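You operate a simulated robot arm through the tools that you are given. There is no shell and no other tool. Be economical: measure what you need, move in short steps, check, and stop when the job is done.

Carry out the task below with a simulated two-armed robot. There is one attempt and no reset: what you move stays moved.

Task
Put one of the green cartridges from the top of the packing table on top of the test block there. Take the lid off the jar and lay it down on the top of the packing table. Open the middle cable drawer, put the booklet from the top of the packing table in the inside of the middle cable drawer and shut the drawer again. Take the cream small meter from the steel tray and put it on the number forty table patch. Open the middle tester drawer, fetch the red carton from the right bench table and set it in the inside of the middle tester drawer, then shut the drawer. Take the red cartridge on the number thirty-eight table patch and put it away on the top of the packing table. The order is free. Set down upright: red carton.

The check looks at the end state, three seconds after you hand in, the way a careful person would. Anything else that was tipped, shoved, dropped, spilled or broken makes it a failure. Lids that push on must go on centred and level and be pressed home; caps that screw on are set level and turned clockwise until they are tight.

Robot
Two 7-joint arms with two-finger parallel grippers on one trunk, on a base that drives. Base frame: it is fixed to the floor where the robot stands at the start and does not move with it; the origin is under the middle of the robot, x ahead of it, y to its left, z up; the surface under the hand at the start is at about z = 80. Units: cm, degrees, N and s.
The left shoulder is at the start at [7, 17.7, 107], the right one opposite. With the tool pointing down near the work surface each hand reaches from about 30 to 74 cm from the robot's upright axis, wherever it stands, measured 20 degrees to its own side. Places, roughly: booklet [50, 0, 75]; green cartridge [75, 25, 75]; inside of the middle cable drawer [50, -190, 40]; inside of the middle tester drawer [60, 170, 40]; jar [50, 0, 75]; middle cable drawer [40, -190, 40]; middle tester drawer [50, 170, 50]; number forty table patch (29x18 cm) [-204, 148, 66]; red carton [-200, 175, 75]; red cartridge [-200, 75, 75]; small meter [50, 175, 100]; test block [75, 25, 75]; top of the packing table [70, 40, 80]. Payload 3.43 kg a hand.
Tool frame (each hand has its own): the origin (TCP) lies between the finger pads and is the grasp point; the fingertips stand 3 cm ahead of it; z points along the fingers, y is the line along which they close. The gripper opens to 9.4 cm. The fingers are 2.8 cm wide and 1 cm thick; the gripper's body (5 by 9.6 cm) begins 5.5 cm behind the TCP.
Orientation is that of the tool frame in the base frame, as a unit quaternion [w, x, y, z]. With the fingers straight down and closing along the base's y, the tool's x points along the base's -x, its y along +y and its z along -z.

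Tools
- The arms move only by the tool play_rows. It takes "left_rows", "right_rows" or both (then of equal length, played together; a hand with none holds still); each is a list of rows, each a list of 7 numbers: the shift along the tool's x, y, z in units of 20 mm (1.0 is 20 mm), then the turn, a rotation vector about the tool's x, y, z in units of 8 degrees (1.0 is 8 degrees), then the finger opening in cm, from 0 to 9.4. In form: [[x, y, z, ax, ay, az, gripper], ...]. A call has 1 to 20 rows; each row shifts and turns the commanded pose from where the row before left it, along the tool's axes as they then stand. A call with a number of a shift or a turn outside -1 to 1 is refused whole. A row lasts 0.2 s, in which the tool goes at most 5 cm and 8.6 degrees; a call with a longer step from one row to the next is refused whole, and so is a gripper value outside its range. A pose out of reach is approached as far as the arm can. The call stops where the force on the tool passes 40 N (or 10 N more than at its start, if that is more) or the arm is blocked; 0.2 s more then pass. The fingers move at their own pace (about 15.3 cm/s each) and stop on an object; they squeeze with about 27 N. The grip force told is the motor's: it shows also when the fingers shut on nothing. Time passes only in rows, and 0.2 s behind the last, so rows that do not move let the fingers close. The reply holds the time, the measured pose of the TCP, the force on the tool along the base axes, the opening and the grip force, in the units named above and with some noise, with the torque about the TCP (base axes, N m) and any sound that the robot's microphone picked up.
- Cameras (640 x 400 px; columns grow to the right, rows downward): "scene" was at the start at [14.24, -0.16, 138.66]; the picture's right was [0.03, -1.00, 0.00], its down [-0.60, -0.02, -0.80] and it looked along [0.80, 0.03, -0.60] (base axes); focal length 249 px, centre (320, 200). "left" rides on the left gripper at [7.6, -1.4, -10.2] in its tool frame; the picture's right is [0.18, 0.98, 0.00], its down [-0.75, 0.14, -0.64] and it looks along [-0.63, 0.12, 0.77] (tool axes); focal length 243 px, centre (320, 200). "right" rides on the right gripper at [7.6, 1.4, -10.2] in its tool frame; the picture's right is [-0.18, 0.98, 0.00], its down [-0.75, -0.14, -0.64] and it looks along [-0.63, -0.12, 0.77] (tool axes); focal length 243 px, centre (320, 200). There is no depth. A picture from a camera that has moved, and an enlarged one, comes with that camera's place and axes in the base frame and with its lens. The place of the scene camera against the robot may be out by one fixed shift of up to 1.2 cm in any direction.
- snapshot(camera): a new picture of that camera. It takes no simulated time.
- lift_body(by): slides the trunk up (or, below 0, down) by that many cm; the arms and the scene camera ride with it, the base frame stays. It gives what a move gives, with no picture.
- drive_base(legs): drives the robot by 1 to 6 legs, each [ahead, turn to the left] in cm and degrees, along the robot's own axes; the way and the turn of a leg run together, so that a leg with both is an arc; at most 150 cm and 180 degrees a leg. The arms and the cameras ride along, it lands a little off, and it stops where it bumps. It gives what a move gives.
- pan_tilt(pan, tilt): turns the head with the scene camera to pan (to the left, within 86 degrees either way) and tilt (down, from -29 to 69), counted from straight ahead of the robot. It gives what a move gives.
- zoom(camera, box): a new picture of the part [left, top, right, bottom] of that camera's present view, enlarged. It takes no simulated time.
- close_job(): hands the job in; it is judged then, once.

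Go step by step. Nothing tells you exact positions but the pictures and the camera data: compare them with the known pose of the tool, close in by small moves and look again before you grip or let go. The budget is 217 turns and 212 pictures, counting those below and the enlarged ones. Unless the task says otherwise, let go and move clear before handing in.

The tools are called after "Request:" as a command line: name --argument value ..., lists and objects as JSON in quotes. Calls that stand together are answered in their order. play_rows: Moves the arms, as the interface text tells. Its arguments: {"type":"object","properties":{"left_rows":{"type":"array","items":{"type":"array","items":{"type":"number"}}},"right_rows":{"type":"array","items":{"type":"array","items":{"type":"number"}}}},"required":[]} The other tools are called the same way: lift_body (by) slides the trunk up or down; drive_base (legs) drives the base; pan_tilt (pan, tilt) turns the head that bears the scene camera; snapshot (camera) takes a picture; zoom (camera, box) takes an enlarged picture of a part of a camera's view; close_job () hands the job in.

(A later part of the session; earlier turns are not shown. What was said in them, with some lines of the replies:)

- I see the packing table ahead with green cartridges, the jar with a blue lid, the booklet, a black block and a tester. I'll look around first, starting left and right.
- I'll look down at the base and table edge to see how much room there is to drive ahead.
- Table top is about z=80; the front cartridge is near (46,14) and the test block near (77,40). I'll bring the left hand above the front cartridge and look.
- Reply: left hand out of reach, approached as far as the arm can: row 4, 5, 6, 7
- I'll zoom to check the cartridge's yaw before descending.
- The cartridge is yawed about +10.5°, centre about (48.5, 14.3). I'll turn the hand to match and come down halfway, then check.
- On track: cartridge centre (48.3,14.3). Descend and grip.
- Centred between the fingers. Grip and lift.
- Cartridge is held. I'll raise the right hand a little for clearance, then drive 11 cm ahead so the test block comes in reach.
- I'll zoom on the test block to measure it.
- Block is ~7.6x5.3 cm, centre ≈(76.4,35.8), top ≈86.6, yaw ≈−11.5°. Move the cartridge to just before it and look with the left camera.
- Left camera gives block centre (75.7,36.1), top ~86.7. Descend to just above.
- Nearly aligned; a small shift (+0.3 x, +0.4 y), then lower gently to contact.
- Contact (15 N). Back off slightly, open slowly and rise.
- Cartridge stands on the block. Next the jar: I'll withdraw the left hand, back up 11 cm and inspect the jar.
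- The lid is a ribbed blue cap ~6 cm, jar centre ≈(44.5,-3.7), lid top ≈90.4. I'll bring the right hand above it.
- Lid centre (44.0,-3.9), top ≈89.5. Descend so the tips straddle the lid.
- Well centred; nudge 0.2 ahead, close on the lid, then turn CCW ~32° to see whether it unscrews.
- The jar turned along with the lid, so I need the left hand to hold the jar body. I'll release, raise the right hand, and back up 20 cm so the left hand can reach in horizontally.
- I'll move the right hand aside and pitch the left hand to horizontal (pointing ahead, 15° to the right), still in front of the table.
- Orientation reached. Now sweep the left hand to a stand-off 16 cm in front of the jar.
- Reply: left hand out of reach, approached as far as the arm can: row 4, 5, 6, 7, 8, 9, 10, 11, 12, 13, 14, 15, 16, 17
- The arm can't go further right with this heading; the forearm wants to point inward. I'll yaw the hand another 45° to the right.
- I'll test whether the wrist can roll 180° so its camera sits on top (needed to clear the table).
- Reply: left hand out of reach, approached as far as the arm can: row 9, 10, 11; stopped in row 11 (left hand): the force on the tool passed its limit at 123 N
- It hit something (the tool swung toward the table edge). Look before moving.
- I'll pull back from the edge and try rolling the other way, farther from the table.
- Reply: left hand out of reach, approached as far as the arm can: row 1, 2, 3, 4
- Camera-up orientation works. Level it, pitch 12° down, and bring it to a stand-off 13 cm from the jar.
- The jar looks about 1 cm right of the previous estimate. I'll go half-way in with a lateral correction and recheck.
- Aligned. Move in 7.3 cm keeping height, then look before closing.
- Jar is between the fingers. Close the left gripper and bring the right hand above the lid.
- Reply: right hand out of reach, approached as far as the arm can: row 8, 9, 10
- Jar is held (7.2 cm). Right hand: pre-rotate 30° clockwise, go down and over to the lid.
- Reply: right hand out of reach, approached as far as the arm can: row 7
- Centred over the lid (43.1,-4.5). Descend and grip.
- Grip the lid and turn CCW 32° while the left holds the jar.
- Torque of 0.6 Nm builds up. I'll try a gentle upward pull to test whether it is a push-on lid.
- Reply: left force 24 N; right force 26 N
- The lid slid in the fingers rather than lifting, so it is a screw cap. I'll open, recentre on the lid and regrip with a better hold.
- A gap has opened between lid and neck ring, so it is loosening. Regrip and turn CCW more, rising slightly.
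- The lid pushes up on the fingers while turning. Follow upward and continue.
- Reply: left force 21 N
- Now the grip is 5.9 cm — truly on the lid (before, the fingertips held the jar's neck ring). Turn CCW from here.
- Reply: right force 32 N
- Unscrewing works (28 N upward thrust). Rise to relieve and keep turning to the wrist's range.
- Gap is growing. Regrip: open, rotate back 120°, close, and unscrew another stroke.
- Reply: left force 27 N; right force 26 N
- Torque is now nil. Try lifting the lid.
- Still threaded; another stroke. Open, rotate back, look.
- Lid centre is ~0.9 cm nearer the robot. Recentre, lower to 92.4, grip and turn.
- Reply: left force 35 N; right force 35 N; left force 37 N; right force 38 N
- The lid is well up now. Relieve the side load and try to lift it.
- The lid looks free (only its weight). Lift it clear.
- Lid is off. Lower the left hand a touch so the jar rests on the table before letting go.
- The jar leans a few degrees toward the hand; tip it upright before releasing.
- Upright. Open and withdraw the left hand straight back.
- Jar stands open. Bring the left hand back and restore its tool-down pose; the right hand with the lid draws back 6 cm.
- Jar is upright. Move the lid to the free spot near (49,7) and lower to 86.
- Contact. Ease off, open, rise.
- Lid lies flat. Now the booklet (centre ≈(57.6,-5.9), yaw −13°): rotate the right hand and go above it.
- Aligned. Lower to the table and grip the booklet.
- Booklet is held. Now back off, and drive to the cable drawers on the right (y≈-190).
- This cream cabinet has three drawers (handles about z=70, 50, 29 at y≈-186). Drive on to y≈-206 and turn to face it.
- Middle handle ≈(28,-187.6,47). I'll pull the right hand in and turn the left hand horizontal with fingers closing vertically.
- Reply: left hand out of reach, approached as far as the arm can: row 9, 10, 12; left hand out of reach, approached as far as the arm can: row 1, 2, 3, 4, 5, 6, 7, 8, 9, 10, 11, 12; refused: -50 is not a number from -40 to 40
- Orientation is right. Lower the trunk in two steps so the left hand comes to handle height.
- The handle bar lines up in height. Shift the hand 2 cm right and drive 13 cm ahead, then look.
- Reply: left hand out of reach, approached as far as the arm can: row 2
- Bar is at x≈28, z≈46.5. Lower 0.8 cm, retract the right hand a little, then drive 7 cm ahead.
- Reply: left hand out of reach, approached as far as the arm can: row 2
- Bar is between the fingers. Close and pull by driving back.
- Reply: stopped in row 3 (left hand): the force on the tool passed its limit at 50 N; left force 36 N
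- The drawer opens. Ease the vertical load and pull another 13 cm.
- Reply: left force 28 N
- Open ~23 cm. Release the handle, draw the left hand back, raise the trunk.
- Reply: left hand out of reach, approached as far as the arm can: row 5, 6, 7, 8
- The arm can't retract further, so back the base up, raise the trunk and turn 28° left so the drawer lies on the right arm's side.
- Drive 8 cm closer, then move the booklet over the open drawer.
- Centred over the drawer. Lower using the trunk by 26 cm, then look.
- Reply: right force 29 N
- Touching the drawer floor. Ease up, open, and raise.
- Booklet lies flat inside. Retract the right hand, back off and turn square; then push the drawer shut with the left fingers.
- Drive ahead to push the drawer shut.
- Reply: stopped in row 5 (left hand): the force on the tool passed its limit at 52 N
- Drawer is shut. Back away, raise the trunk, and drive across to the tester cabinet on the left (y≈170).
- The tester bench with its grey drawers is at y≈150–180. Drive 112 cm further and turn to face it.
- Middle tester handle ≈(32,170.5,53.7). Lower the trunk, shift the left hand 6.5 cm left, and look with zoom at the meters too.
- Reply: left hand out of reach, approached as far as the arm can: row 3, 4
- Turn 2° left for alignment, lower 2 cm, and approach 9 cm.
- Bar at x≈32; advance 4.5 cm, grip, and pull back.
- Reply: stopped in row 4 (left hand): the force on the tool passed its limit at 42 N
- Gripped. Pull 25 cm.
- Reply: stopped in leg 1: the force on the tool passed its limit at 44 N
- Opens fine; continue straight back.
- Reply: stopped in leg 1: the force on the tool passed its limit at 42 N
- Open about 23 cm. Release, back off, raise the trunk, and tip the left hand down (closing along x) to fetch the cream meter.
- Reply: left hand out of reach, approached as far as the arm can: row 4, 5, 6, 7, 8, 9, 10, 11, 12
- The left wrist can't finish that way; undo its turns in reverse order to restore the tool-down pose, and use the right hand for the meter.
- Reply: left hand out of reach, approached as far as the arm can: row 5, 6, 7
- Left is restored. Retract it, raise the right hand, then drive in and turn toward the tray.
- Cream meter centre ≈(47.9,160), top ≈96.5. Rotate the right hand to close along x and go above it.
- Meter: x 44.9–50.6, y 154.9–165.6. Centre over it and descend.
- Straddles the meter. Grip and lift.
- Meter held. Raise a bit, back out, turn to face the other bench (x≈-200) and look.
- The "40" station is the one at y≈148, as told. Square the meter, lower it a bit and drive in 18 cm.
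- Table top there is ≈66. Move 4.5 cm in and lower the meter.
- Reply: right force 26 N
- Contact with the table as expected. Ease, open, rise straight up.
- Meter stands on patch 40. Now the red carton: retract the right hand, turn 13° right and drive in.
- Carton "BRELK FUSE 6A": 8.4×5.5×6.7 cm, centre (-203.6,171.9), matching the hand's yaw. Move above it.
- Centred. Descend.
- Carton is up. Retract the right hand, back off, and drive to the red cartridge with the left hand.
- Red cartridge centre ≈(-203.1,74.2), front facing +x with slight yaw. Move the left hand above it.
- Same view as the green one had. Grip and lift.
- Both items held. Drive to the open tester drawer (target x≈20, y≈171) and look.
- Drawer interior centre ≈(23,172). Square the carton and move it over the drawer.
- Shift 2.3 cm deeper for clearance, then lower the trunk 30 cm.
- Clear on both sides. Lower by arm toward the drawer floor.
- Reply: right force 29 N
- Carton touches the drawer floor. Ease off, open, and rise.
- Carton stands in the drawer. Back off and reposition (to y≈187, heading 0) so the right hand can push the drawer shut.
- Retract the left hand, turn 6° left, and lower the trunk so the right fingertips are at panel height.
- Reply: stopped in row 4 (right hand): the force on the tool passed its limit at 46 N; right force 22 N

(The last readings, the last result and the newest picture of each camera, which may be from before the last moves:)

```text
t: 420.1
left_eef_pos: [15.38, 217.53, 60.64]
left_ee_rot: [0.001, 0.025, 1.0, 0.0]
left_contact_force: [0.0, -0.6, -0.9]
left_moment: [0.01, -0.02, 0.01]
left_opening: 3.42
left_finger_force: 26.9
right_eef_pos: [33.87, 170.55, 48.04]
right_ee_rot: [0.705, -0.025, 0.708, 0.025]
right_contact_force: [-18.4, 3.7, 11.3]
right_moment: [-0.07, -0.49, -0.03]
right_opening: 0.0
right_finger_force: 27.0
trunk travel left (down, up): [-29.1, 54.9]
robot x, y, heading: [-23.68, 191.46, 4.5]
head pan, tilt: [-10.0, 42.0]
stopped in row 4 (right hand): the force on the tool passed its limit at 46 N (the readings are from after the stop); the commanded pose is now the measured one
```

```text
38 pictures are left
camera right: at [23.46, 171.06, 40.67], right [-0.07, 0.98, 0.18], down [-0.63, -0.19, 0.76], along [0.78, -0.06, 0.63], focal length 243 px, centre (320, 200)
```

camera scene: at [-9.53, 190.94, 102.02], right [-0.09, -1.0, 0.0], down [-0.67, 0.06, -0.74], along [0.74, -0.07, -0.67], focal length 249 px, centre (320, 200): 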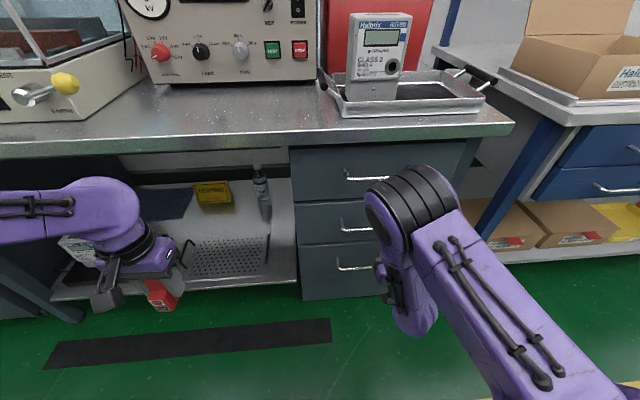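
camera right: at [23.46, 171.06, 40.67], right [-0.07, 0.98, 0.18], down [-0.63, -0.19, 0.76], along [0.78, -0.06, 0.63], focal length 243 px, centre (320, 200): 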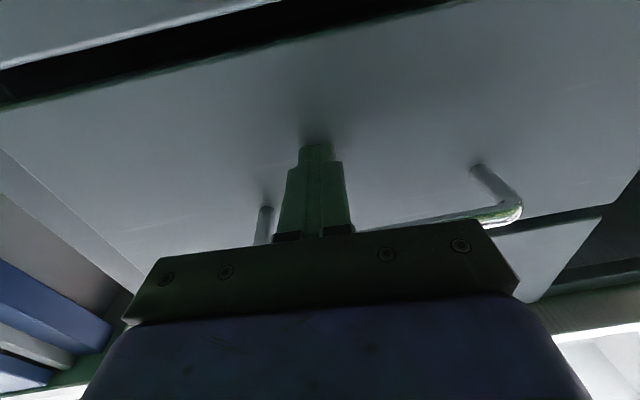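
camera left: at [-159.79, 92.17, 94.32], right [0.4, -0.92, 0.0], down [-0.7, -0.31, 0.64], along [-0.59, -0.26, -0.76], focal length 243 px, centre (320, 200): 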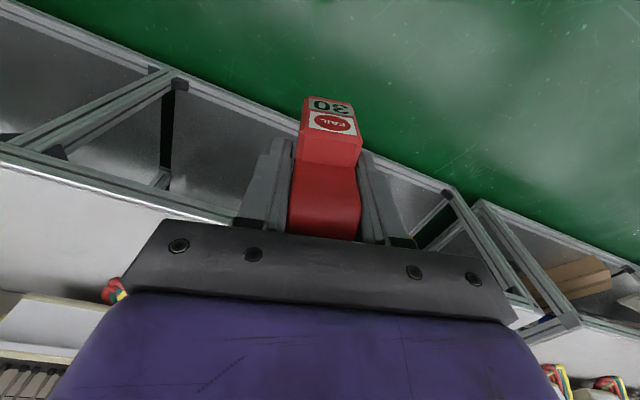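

It hit its stop. Back off, raise the trunk, restore the right hand, and verify the drawer.

Request:
drive_base --legs '[[-35, 0]]'

Request:
lift_body --by 36

Request:
play_rows --right_rows '[[0, 0, 0, 0, 0.95, 0, 4], [0, 0, 0, 0, 0.95, 0, 4], [0, 0, 0, 0, 0.95, 0, 4], [0, 0, 0, 0, 0.95, 0, 4], [0, 0, 0, 0, 0.95, 0, 4], [0, 0, 0, 0, 0.95, 0, 4], [0, 0, 0, 0, 0.95, 0, 4], [0, 0, 0, 0, 0.95, 0, 4], [0, 0, 0, 0, 0.95, 0, 4], [0, 0, 0, 0, 0.95, 0, 4], [0, 0, 0, 0, 0.95, 0, 4], [0, 0, 0, 0, 0.8, 0, 4]]'

Request:
snapshot --camera "scene"

```text
t: 422.4
left_eef_pos: [-19.31, 214.66, 60.64]
left_ee_rot: [0.001, 0.025, 1.0, 0.0]
left_contact_force: [0.4, 0.1, -0.3]
left_moment: [-0.05, -0.01, 0.0]
left_opening: 3.44
left_finger_force: 27.2
right_eef_pos: [-1.24, 167.53, 47.88]
right_ee_rot: [0.704, -0.025, 0.709, 0.025]
right_contact_force: [0.0, 0.4, 0.7]
right_moment: [-0.01, 0.0, 0.05]
right_opening: 0.02
right_finger_force: 27.2
trunk travel left (down, up): [-29.1, 54.9]
robot x, y, heading: [-58.63, 189.05, 4.4]
head pan, tilt: [-10.0, 42.0]
```

```text
t: 425.9
left_eef_pos: [-19.4, 214.73, 96.45]
left_ee_rot: [0.001, 0.027, 1.0, 0.0]
left_contact_force: [0.2, 0.2, -1.0]
left_moment: [-0.01, 0.04, 0.03]
left_opening: 3.43
left_finger_force: 26.9
right_eef_pos: [-1.06, 167.44, 83.85]
right_ee_rot: [0.703, -0.025, 0.71, 0.025]
right_contact_force: [-0.6, -1.0, 0.3]
right_moment: [-0.01, 0.01, -0.01]
right_opening: 0.0
right_finger_force: 26.9
trunk travel left (down, up): [-65.1, 18.9]
robot x, y, heading: [-58.47, 188.8, 4.4]
head pan, tilt: [-10.0, 42.0]
```

```text
t: 428.5
left_eef_pos: [-19.23, 214.63, 96.57]
left_ee_rot: [0.0, 0.027, 1.0, 0.001]
left_contact_force: [0.8, 0.0, -0.4]
left_moment: [-0.02, -0.01, -0.01]
left_opening: 3.42
left_finger_force: 26.9
right_eef_pos: [-1.1, 167.52, 83.9]
right_ee_rot: [-0.005, -0.034, 0.999, 0.001]
right_contact_force: [0.3, -0.7, 0.1]
right_moment: [0.01, -0.02, 0.02]
right_opening: 4.02
right_finger_force: 0.0
trunk travel left (down, up): [-65.1, 18.9]
robot x, y, heading: [-58.48, 189.04, 4.1]
head pan, tilt: [-10.0, 42.0]
```

```text
37 pictures are left
camera scene: at [-44.6, 188.16, 138.01], right [-0.1, -0.99, 0.0], down [-0.67, 0.07, -0.74], along [0.74, -0.07, -0.67], focal length 249 px, centre (320, 200)
```

scene: 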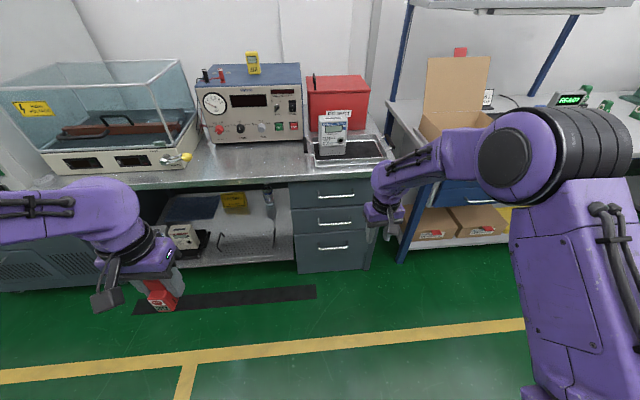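

The tester drawer is shut. Drive back to the packing table with the red cartridge.

Request:
drive_base --legs '[[-10, 0], [0, -94], [94, 0], [94, 0], [0, 90]]'

Request:
pan_tilt --pan 5 --tilt 42

Request:
snapshot --camera "scene"

```text
t: 446.4
left_eef_pos: [-28.83, 24.59, 96.52]
left_ee_rot: [0.0, 0.067, 0.998, 0.0]
left_contact_force: [0.8, -0.2, -0.1]
left_moment: [0.03, -0.01, 0.0]
left_opening: 3.42
left_finger_force: 27.2
right_eef_pos: [-14.68, -23.73, 83.92]
right_ee_rot: [-0.004, 0.006, 1.0, -0.001]
right_contact_force: [0.2, 0.2, 0.8]
right_moment: [0.0, 0.01, 0.04]
right_opening: 3.98
right_finger_force: 0.0
trunk travel left (down, up): [-65.1, 18.9]
robot x, y, heading: [-70.18, 2.5, -0.3]
head pan, tilt: [-10.0, 42.0]
```

```text
t: 447.1
left_eef_pos: [-28.91, 24.66, 96.62]
left_ee_rot: [0.001, 0.067, 0.998, 0.001]
left_contact_force: [-0.6, -0.5, -1.1]
left_moment: [-0.01, 0.01, 0.01]
left_opening: 3.42
left_finger_force: 27.1
right_eef_pos: [-14.44, -23.69, 83.85]
right_ee_rot: [-0.004, 0.006, 1.0, 0.0]
right_contact_force: [0.0, 0.4, -0.2]
right_moment: [-0.03, 0.01, -0.01]
right_opening: 3.99
right_finger_force: 0.1
trunk travel left (down, up): [-65.1, 18.9]
robot x, y, heading: [-70.29, 2.45, -0.3]
head pan, tilt: [5.0, 42.0]
```

```text
36 pictures are left
camera scene: at [-56.14, 2.57, 138.02], right [0.08, -1.0, 0.0], down [-0.67, -0.05, -0.74], along [0.74, 0.06, -0.67], focal length 249 px, centre (320, 200)
```

scene: 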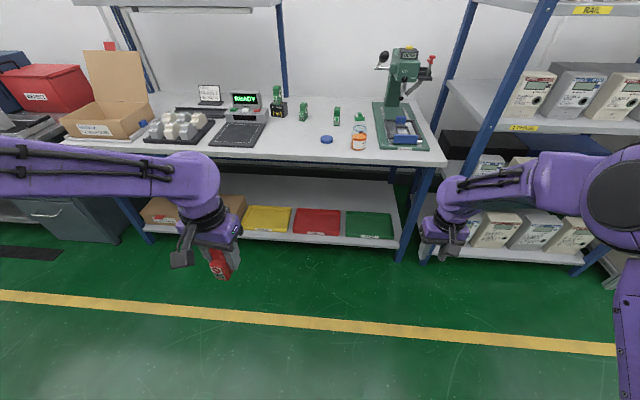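

Raise and retract the right hand clear of the jar and press, then drive in 63 cm.

Request:
play_rows --right_rows '[[0.3, 0, -1, 0, 0, 0, 4], [0.3, 0, -1, 0, 0, 0, 4], [0.3, 0, -1, 0, 0, 0, 4], [0.3, 0, -1, 0, 0, 0, 4], [0.3, 0, -1, 0, 0, 0, 4], [0.3, 0, -1, 0, 0, 0, 4], [0.3, 0, -1, 0, 0, 0, 4], [0.3, 0, -1, 0, 0, 0, 4], [0.3, 0, -1, 0, 0, 0, 4], [0.3, 0, -1, 0, 0, 0, 4], [0.3, 0, -1, 0, 0, 0, 4], [0.3, 0, -1, 0, 0, 0, 4], [0.3, 0, -1, 0, 0, 0, 4], [0.3, 0, -1, 0, 0, 0, 4], [0.3, 0, -1, 0, 0, 0, 4], [0.3, 0, -1, 0, 0, 0, 4]]'

Request:
drive_base --legs '[[63, 0]]'

Request:
pan_tilt --pan 10 --tilt 50

Request:
snapshot --camera "scene"

Request:
snapshot --camera "left"

```text
t: 450.5
left_eef_pos: [-28.87, 24.79, 96.56]
left_ee_rot: [0.001, 0.067, 0.998, 0.0]
left_contact_force: [0.4, -0.2, -0.6]
left_moment: [-0.04, -0.03, 0.02]
left_opening: 3.38
left_finger_force: 27.0
right_eef_pos: [-24.03, -23.68, 116.11]
right_ee_rot: [-0.003, 0.007, 1.0, 0.0]
right_contact_force: [-0.4, -0.1, 0.5]
right_moment: [0.0, -0.02, 0.0]
right_opening: 4.0
right_finger_force: 0.0
trunk travel left (down, up): [-65.1, 18.9]
robot x, y, heading: [-69.84, 2.47, -0.2]
head pan, tilt: [5.0, 42.0]
```

```text
t: 454.0
left_eef_pos: [32.99, 26.05, 96.61]
left_ee_rot: [0.001, 0.055, 0.998, 0.001]
left_contact_force: [0.0, 0.3, -1.0]
left_moment: [0.03, 0.02, 0.0]
left_opening: 3.44
left_finger_force: 27.1
right_eef_pos: [39.14, -22.11, 116.14]
right_ee_rot: [-0.004, -0.006, 1.0, 0.0]
right_contact_force: [0.5, -0.1, 0.5]
right_moment: [0.0, 0.02, 0.02]
right_opening: 4.0
right_finger_force: 0.0
trunk travel left (down, up): [-65.1, 18.9]
robot x, y, heading: [-8.04, 2.93, 1.0]
head pan, tilt: [5.0, 42.0]
```

```text
t: 454.7
left_eef_pos: [33.17, 26.08, 96.47]
left_ee_rot: [0.0, 0.056, 0.998, -0.001]
left_contact_force: [0.2, 0.0, -1.6]
left_moment: [-0.02, 0.0, 0.03]
left_opening: 3.41
left_finger_force: 27.1
right_eef_pos: [39.21, -22.18, 116.12]
right_ee_rot: [-0.004, -0.007, 1.0, 0.001]
right_contact_force: [-0.2, -0.2, -0.7]
right_moment: [0.0, -0.01, 0.0]
right_opening: 4.0
right_finger_force: 0.1
trunk travel left (down, up): [-65.1, 18.9]
robot x, y, heading: [-7.78, 2.72, 1.3]
head pan, tilt: [10.0, 50.0]
```

```text
35 pictures are left
camera scene: at [5.64, 3.82, 136.89], right [0.19, -0.98, 0.0], down [-0.75, -0.15, -0.64], along [0.63, 0.12, -0.77], focal length 249 px, centre (320, 200)
```

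scene: 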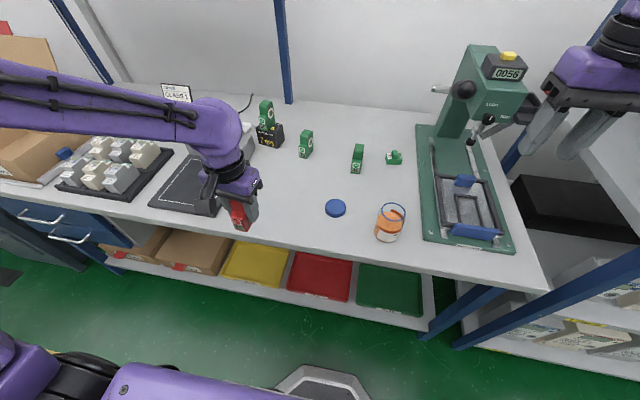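

```text
34 pictures are left
camera left: at [25.38, 25.41, 106.74], right [-0.07, 1.0, 0.0], down [0.76, 0.06, 0.64], along [0.64, 0.05, -0.77], focal length 243 px, centre (320, 200)
```

left: 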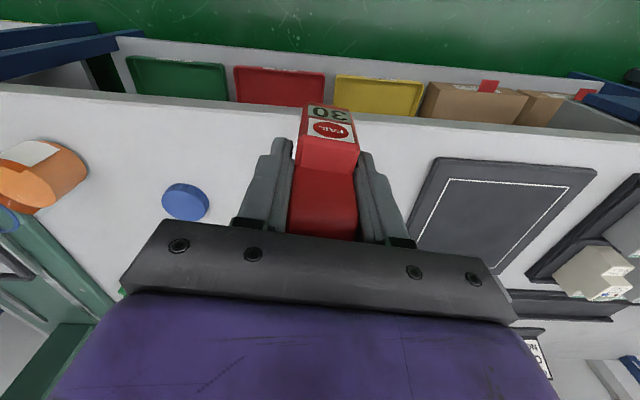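

All is in place on the table. Carry the red cartridge to the free spot (52,21) and lower it.

Request:
play_rows --left_rows '[[-0.967, -0.143, 0, 0, 0, 0, 2], [-0.967, -0.143, 0, 0, 0, 0, 2], [-0.967, -0.143, 0, 0, 0, 0, 2], [-0.967, -0.143, 0, 0, 0, 0, 2], [-0.967, -0.143, 0, 0, 0, 0, 2], [-0.967, -0.143, 0, 0, 0, 0, 2], [-0.967, -0.143, 0, 0, 0, 0, 2], [-0.967, -0.143, 0, 0, 0, 0, 2], [-0.967, -0.143, 0, 0, 0, 0, 2], [-0.967, -0.143, 0, 0, 0, 0, 2], [0, 0, 0.9, 0, 0, 0, 2], [0, 0, 0.9, 0, 0, 0, 2], [0, 0, 0.9, 0, 0, 0, 2], [0, 0, 0.9, 0, 0, 0, 2], [0, 0, 0.9, 0, 0, 0, 2], [0, 0, 0.5, 0, 0, 0, 2]]'

Request:
snapshot --camera "scene"

```text
t: 458.1
left_eef_pos: [52.0, 20.97, 86.58]
left_ee_rot: [0.0, 0.055, 0.998, 0.0]
left_contact_force: [-0.6, -0.8, -0.9]
left_moment: [-0.01, 0.06, 0.01]
left_opening: 3.42
left_finger_force: 27.0
right_eef_pos: [39.24, -22.12, 116.03]
right_ee_rot: [-0.004, -0.007, 1.0, 0.0]
right_contact_force: [0.5, 0.3, -0.3]
right_moment: [0.03, 0.0, -0.01]
right_opening: 4.02
right_finger_force: 0.0
trunk travel left (down, up): [-65.1, 18.9]
robot x, y, heading: [-7.48, 2.97, 1.0]
head pan, tilt: [10.0, 50.0]
```

```text
33 pictures are left
camera scene: at [5.62, 3.82, 136.89], right [0.19, -0.98, 0.0], down [-0.75, -0.15, -0.64], along [0.63, 0.12, -0.77], focal length 249 px, centre (320, 200)
```

scene: 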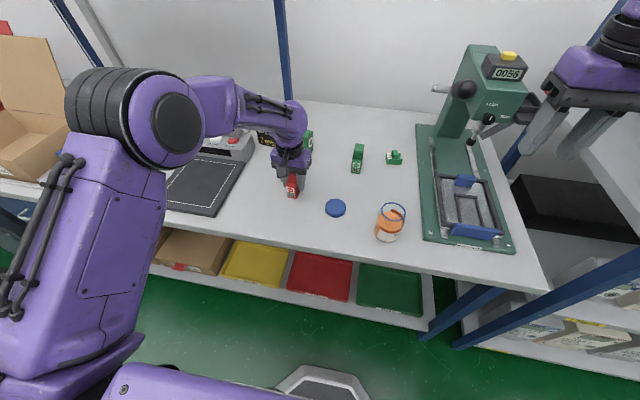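

Request:
play_rows --left_rows '[[0, 0, 0.3, 0, 0, 0, 2], [0, 0, 0.2, 0, 0, 0, 2], [0, 0, 0.1, 0, 0, 0, 2], [0, 0, 0.1, 0, 0, 0, 2], [0, 0, 0.1, 0, 0, 0, 2], [0, 0, 0.1, 0, 0, 0, 2], [0, 0, 0.1, 0, 0, 0, 2]]'

```text
t: 459.7
left_eef_pos: [51.99, 21.03, 84.87]
left_ee_rot: [0.004, 0.055, 0.998, 0.001]
left_contact_force: [1.4, 1.3, 10.1]
left_moment: [-0.01, -0.01, 0.03]
left_opening: 3.42
left_finger_force: 26.9
right_eef_pos: [39.08, -22.18, 116.18]
right_ee_rot: [-0.003, -0.006, 1.0, 0.0]
right_contact_force: [-0.1, 0.7, -0.2]
right_moment: [0.01, -0.02, 0.03]
right_opening: 3.99
right_finger_force: 0.1
trunk travel left (down, up): [-65.1, 18.9]
robot x, y, heading: [-7.06, 2.77, 0.8]
head pan, tilt: [10.0, 50.0]
```

On the table. Ease, open, rise and withdraw.

Request:
play_rows --left_rows '[[0, 0, -0.08, 0, 0, 0, 2], [0, 0, 0, 0, 0, 0, 4], [0, 0, 0, 0, 0, 0, 5.5], [0, 0, 0, 0, 0, 0, 6.5], [0, 0, -0.5, 0, 0, 0, 6.5], [0, 0, -0.9, 0, 0, 0, 6.5], [0, 0, -0.9, 0, 0, 0, 6.5], [0, 0, -0.9, 0, 0, 0, 6.5], [0, 0, -0.9, 0, 0, 0, 6.5], [0, 0, -0.9, 0, 0, 0, 6.5], [0, 0, -0.9, 0, 0, 0, 6.5], [0.9, 0, -0.5, 0, 0, 0, 6.5], [0.9, 0, -0.5, 0, 0, 0, 6.5], [0.9, 0, -0.5, 0, 0, 0, 6.5]]'

Request:
drive_base --legs '[[-22, 0]]'

Request:
snapshot --camera "scene"

Request:
zoom --camera "scene" --box '[200, 80, 440, 240]'

```text
t: 462.7
left_eef_pos: [46.53, 21.68, 99.37]
left_ee_rot: [0.001, 0.055, 0.998, 0.0]
left_contact_force: [0.6, 0.6, 0.1]
left_moment: [0.03, -0.02, 0.03]
left_opening: 6.48
left_finger_force: 0.0
right_eef_pos: [39.08, -22.16, 116.09]
right_ee_rot: [-0.004, -0.007, 1.0, 0.0]
right_contact_force: [0.0, -0.3, -0.7]
right_moment: [0.01, -0.03, -0.04]
right_opening: 3.98
right_finger_force: 0.1
trunk travel left (down, up): [-65.1, 18.9]
robot x, y, heading: [-7.39, 2.56, 0.9]
head pan, tilt: [10.0, 50.0]
```

```text
t: 464.4
left_eef_pos: [24.68, 21.3, 99.41]
left_ee_rot: [0.001, 0.056, 0.998, 0.001]
left_contact_force: [0.2, 0.5, 0.1]
left_moment: [-0.01, -0.02, 0.02]
left_opening: 6.51
left_finger_force: 0.0
right_eef_pos: [17.15, -22.65, 115.99]
right_ee_rot: [-0.003, -0.006, 1.0, 0.0]
right_contact_force: [0.5, -0.5, -0.4]
right_moment: [-0.01, -0.01, -0.03]
right_opening: 4.0
right_finger_force: 0.1
trunk travel left (down, up): [-65.1, 18.9]
robot x, y, heading: [-29.09, 2.16, 0.8]
head pan, tilt: [10.0, 50.0]
```

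```text
32 pictures are left
camera scene: at [-16.29, 3.43, 136.89], right [0.19, -0.98, 0.0], down [-0.75, -0.15, -0.64], along [0.63, 0.12, -0.77], focal length 249 px, centre (320, 200)
```

scene: 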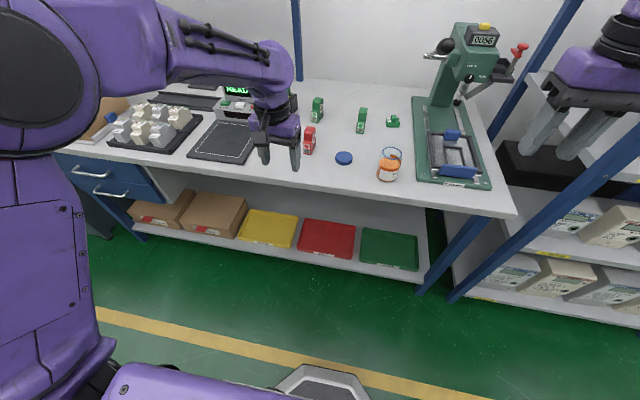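

```text
2.50 times, centred on (320, 160) of scene
camera zoom: at [-16.29, 3.43, 136.89], right [0.19, -0.98, 0.0], down [-0.75, -0.15, -0.64], along [0.63, 0.12, -0.77], focal length 622 px, centre (320, 300)
```

zoom: 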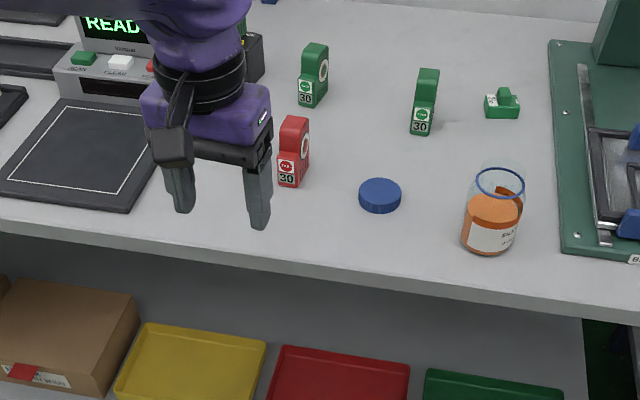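

The packing table looks right: red cartridge, lid and open jar all stand on it, both hands are empty and clear. I'm handing in.

Request:
close_job

```text
The job is handed in.
```

I did every part of the task and handed it in; I don't have the checker's result. One slip along the way: the left hand bumped the packing table edge once (123 N), and nothing looked moved afterwards.

- **Green cartridge:** it stands on the test block.
- **Jar lid:** it was a screw cap. I unscrewed it and laid it flat on the packing table; the open jar stands upright.
- **Booklet:** it lies inside the middle cable drawer, which is shut.
- **Cream meter:** it stands at station 40 on the right bench. I used the patch position you gave and the "40" label on the station's panel, because I could not see the outline of the patch itself.
- **Red carton:** it stands upright in the middle tester drawer, which is shut.
- **Red cartridge:** it is on the packing table.
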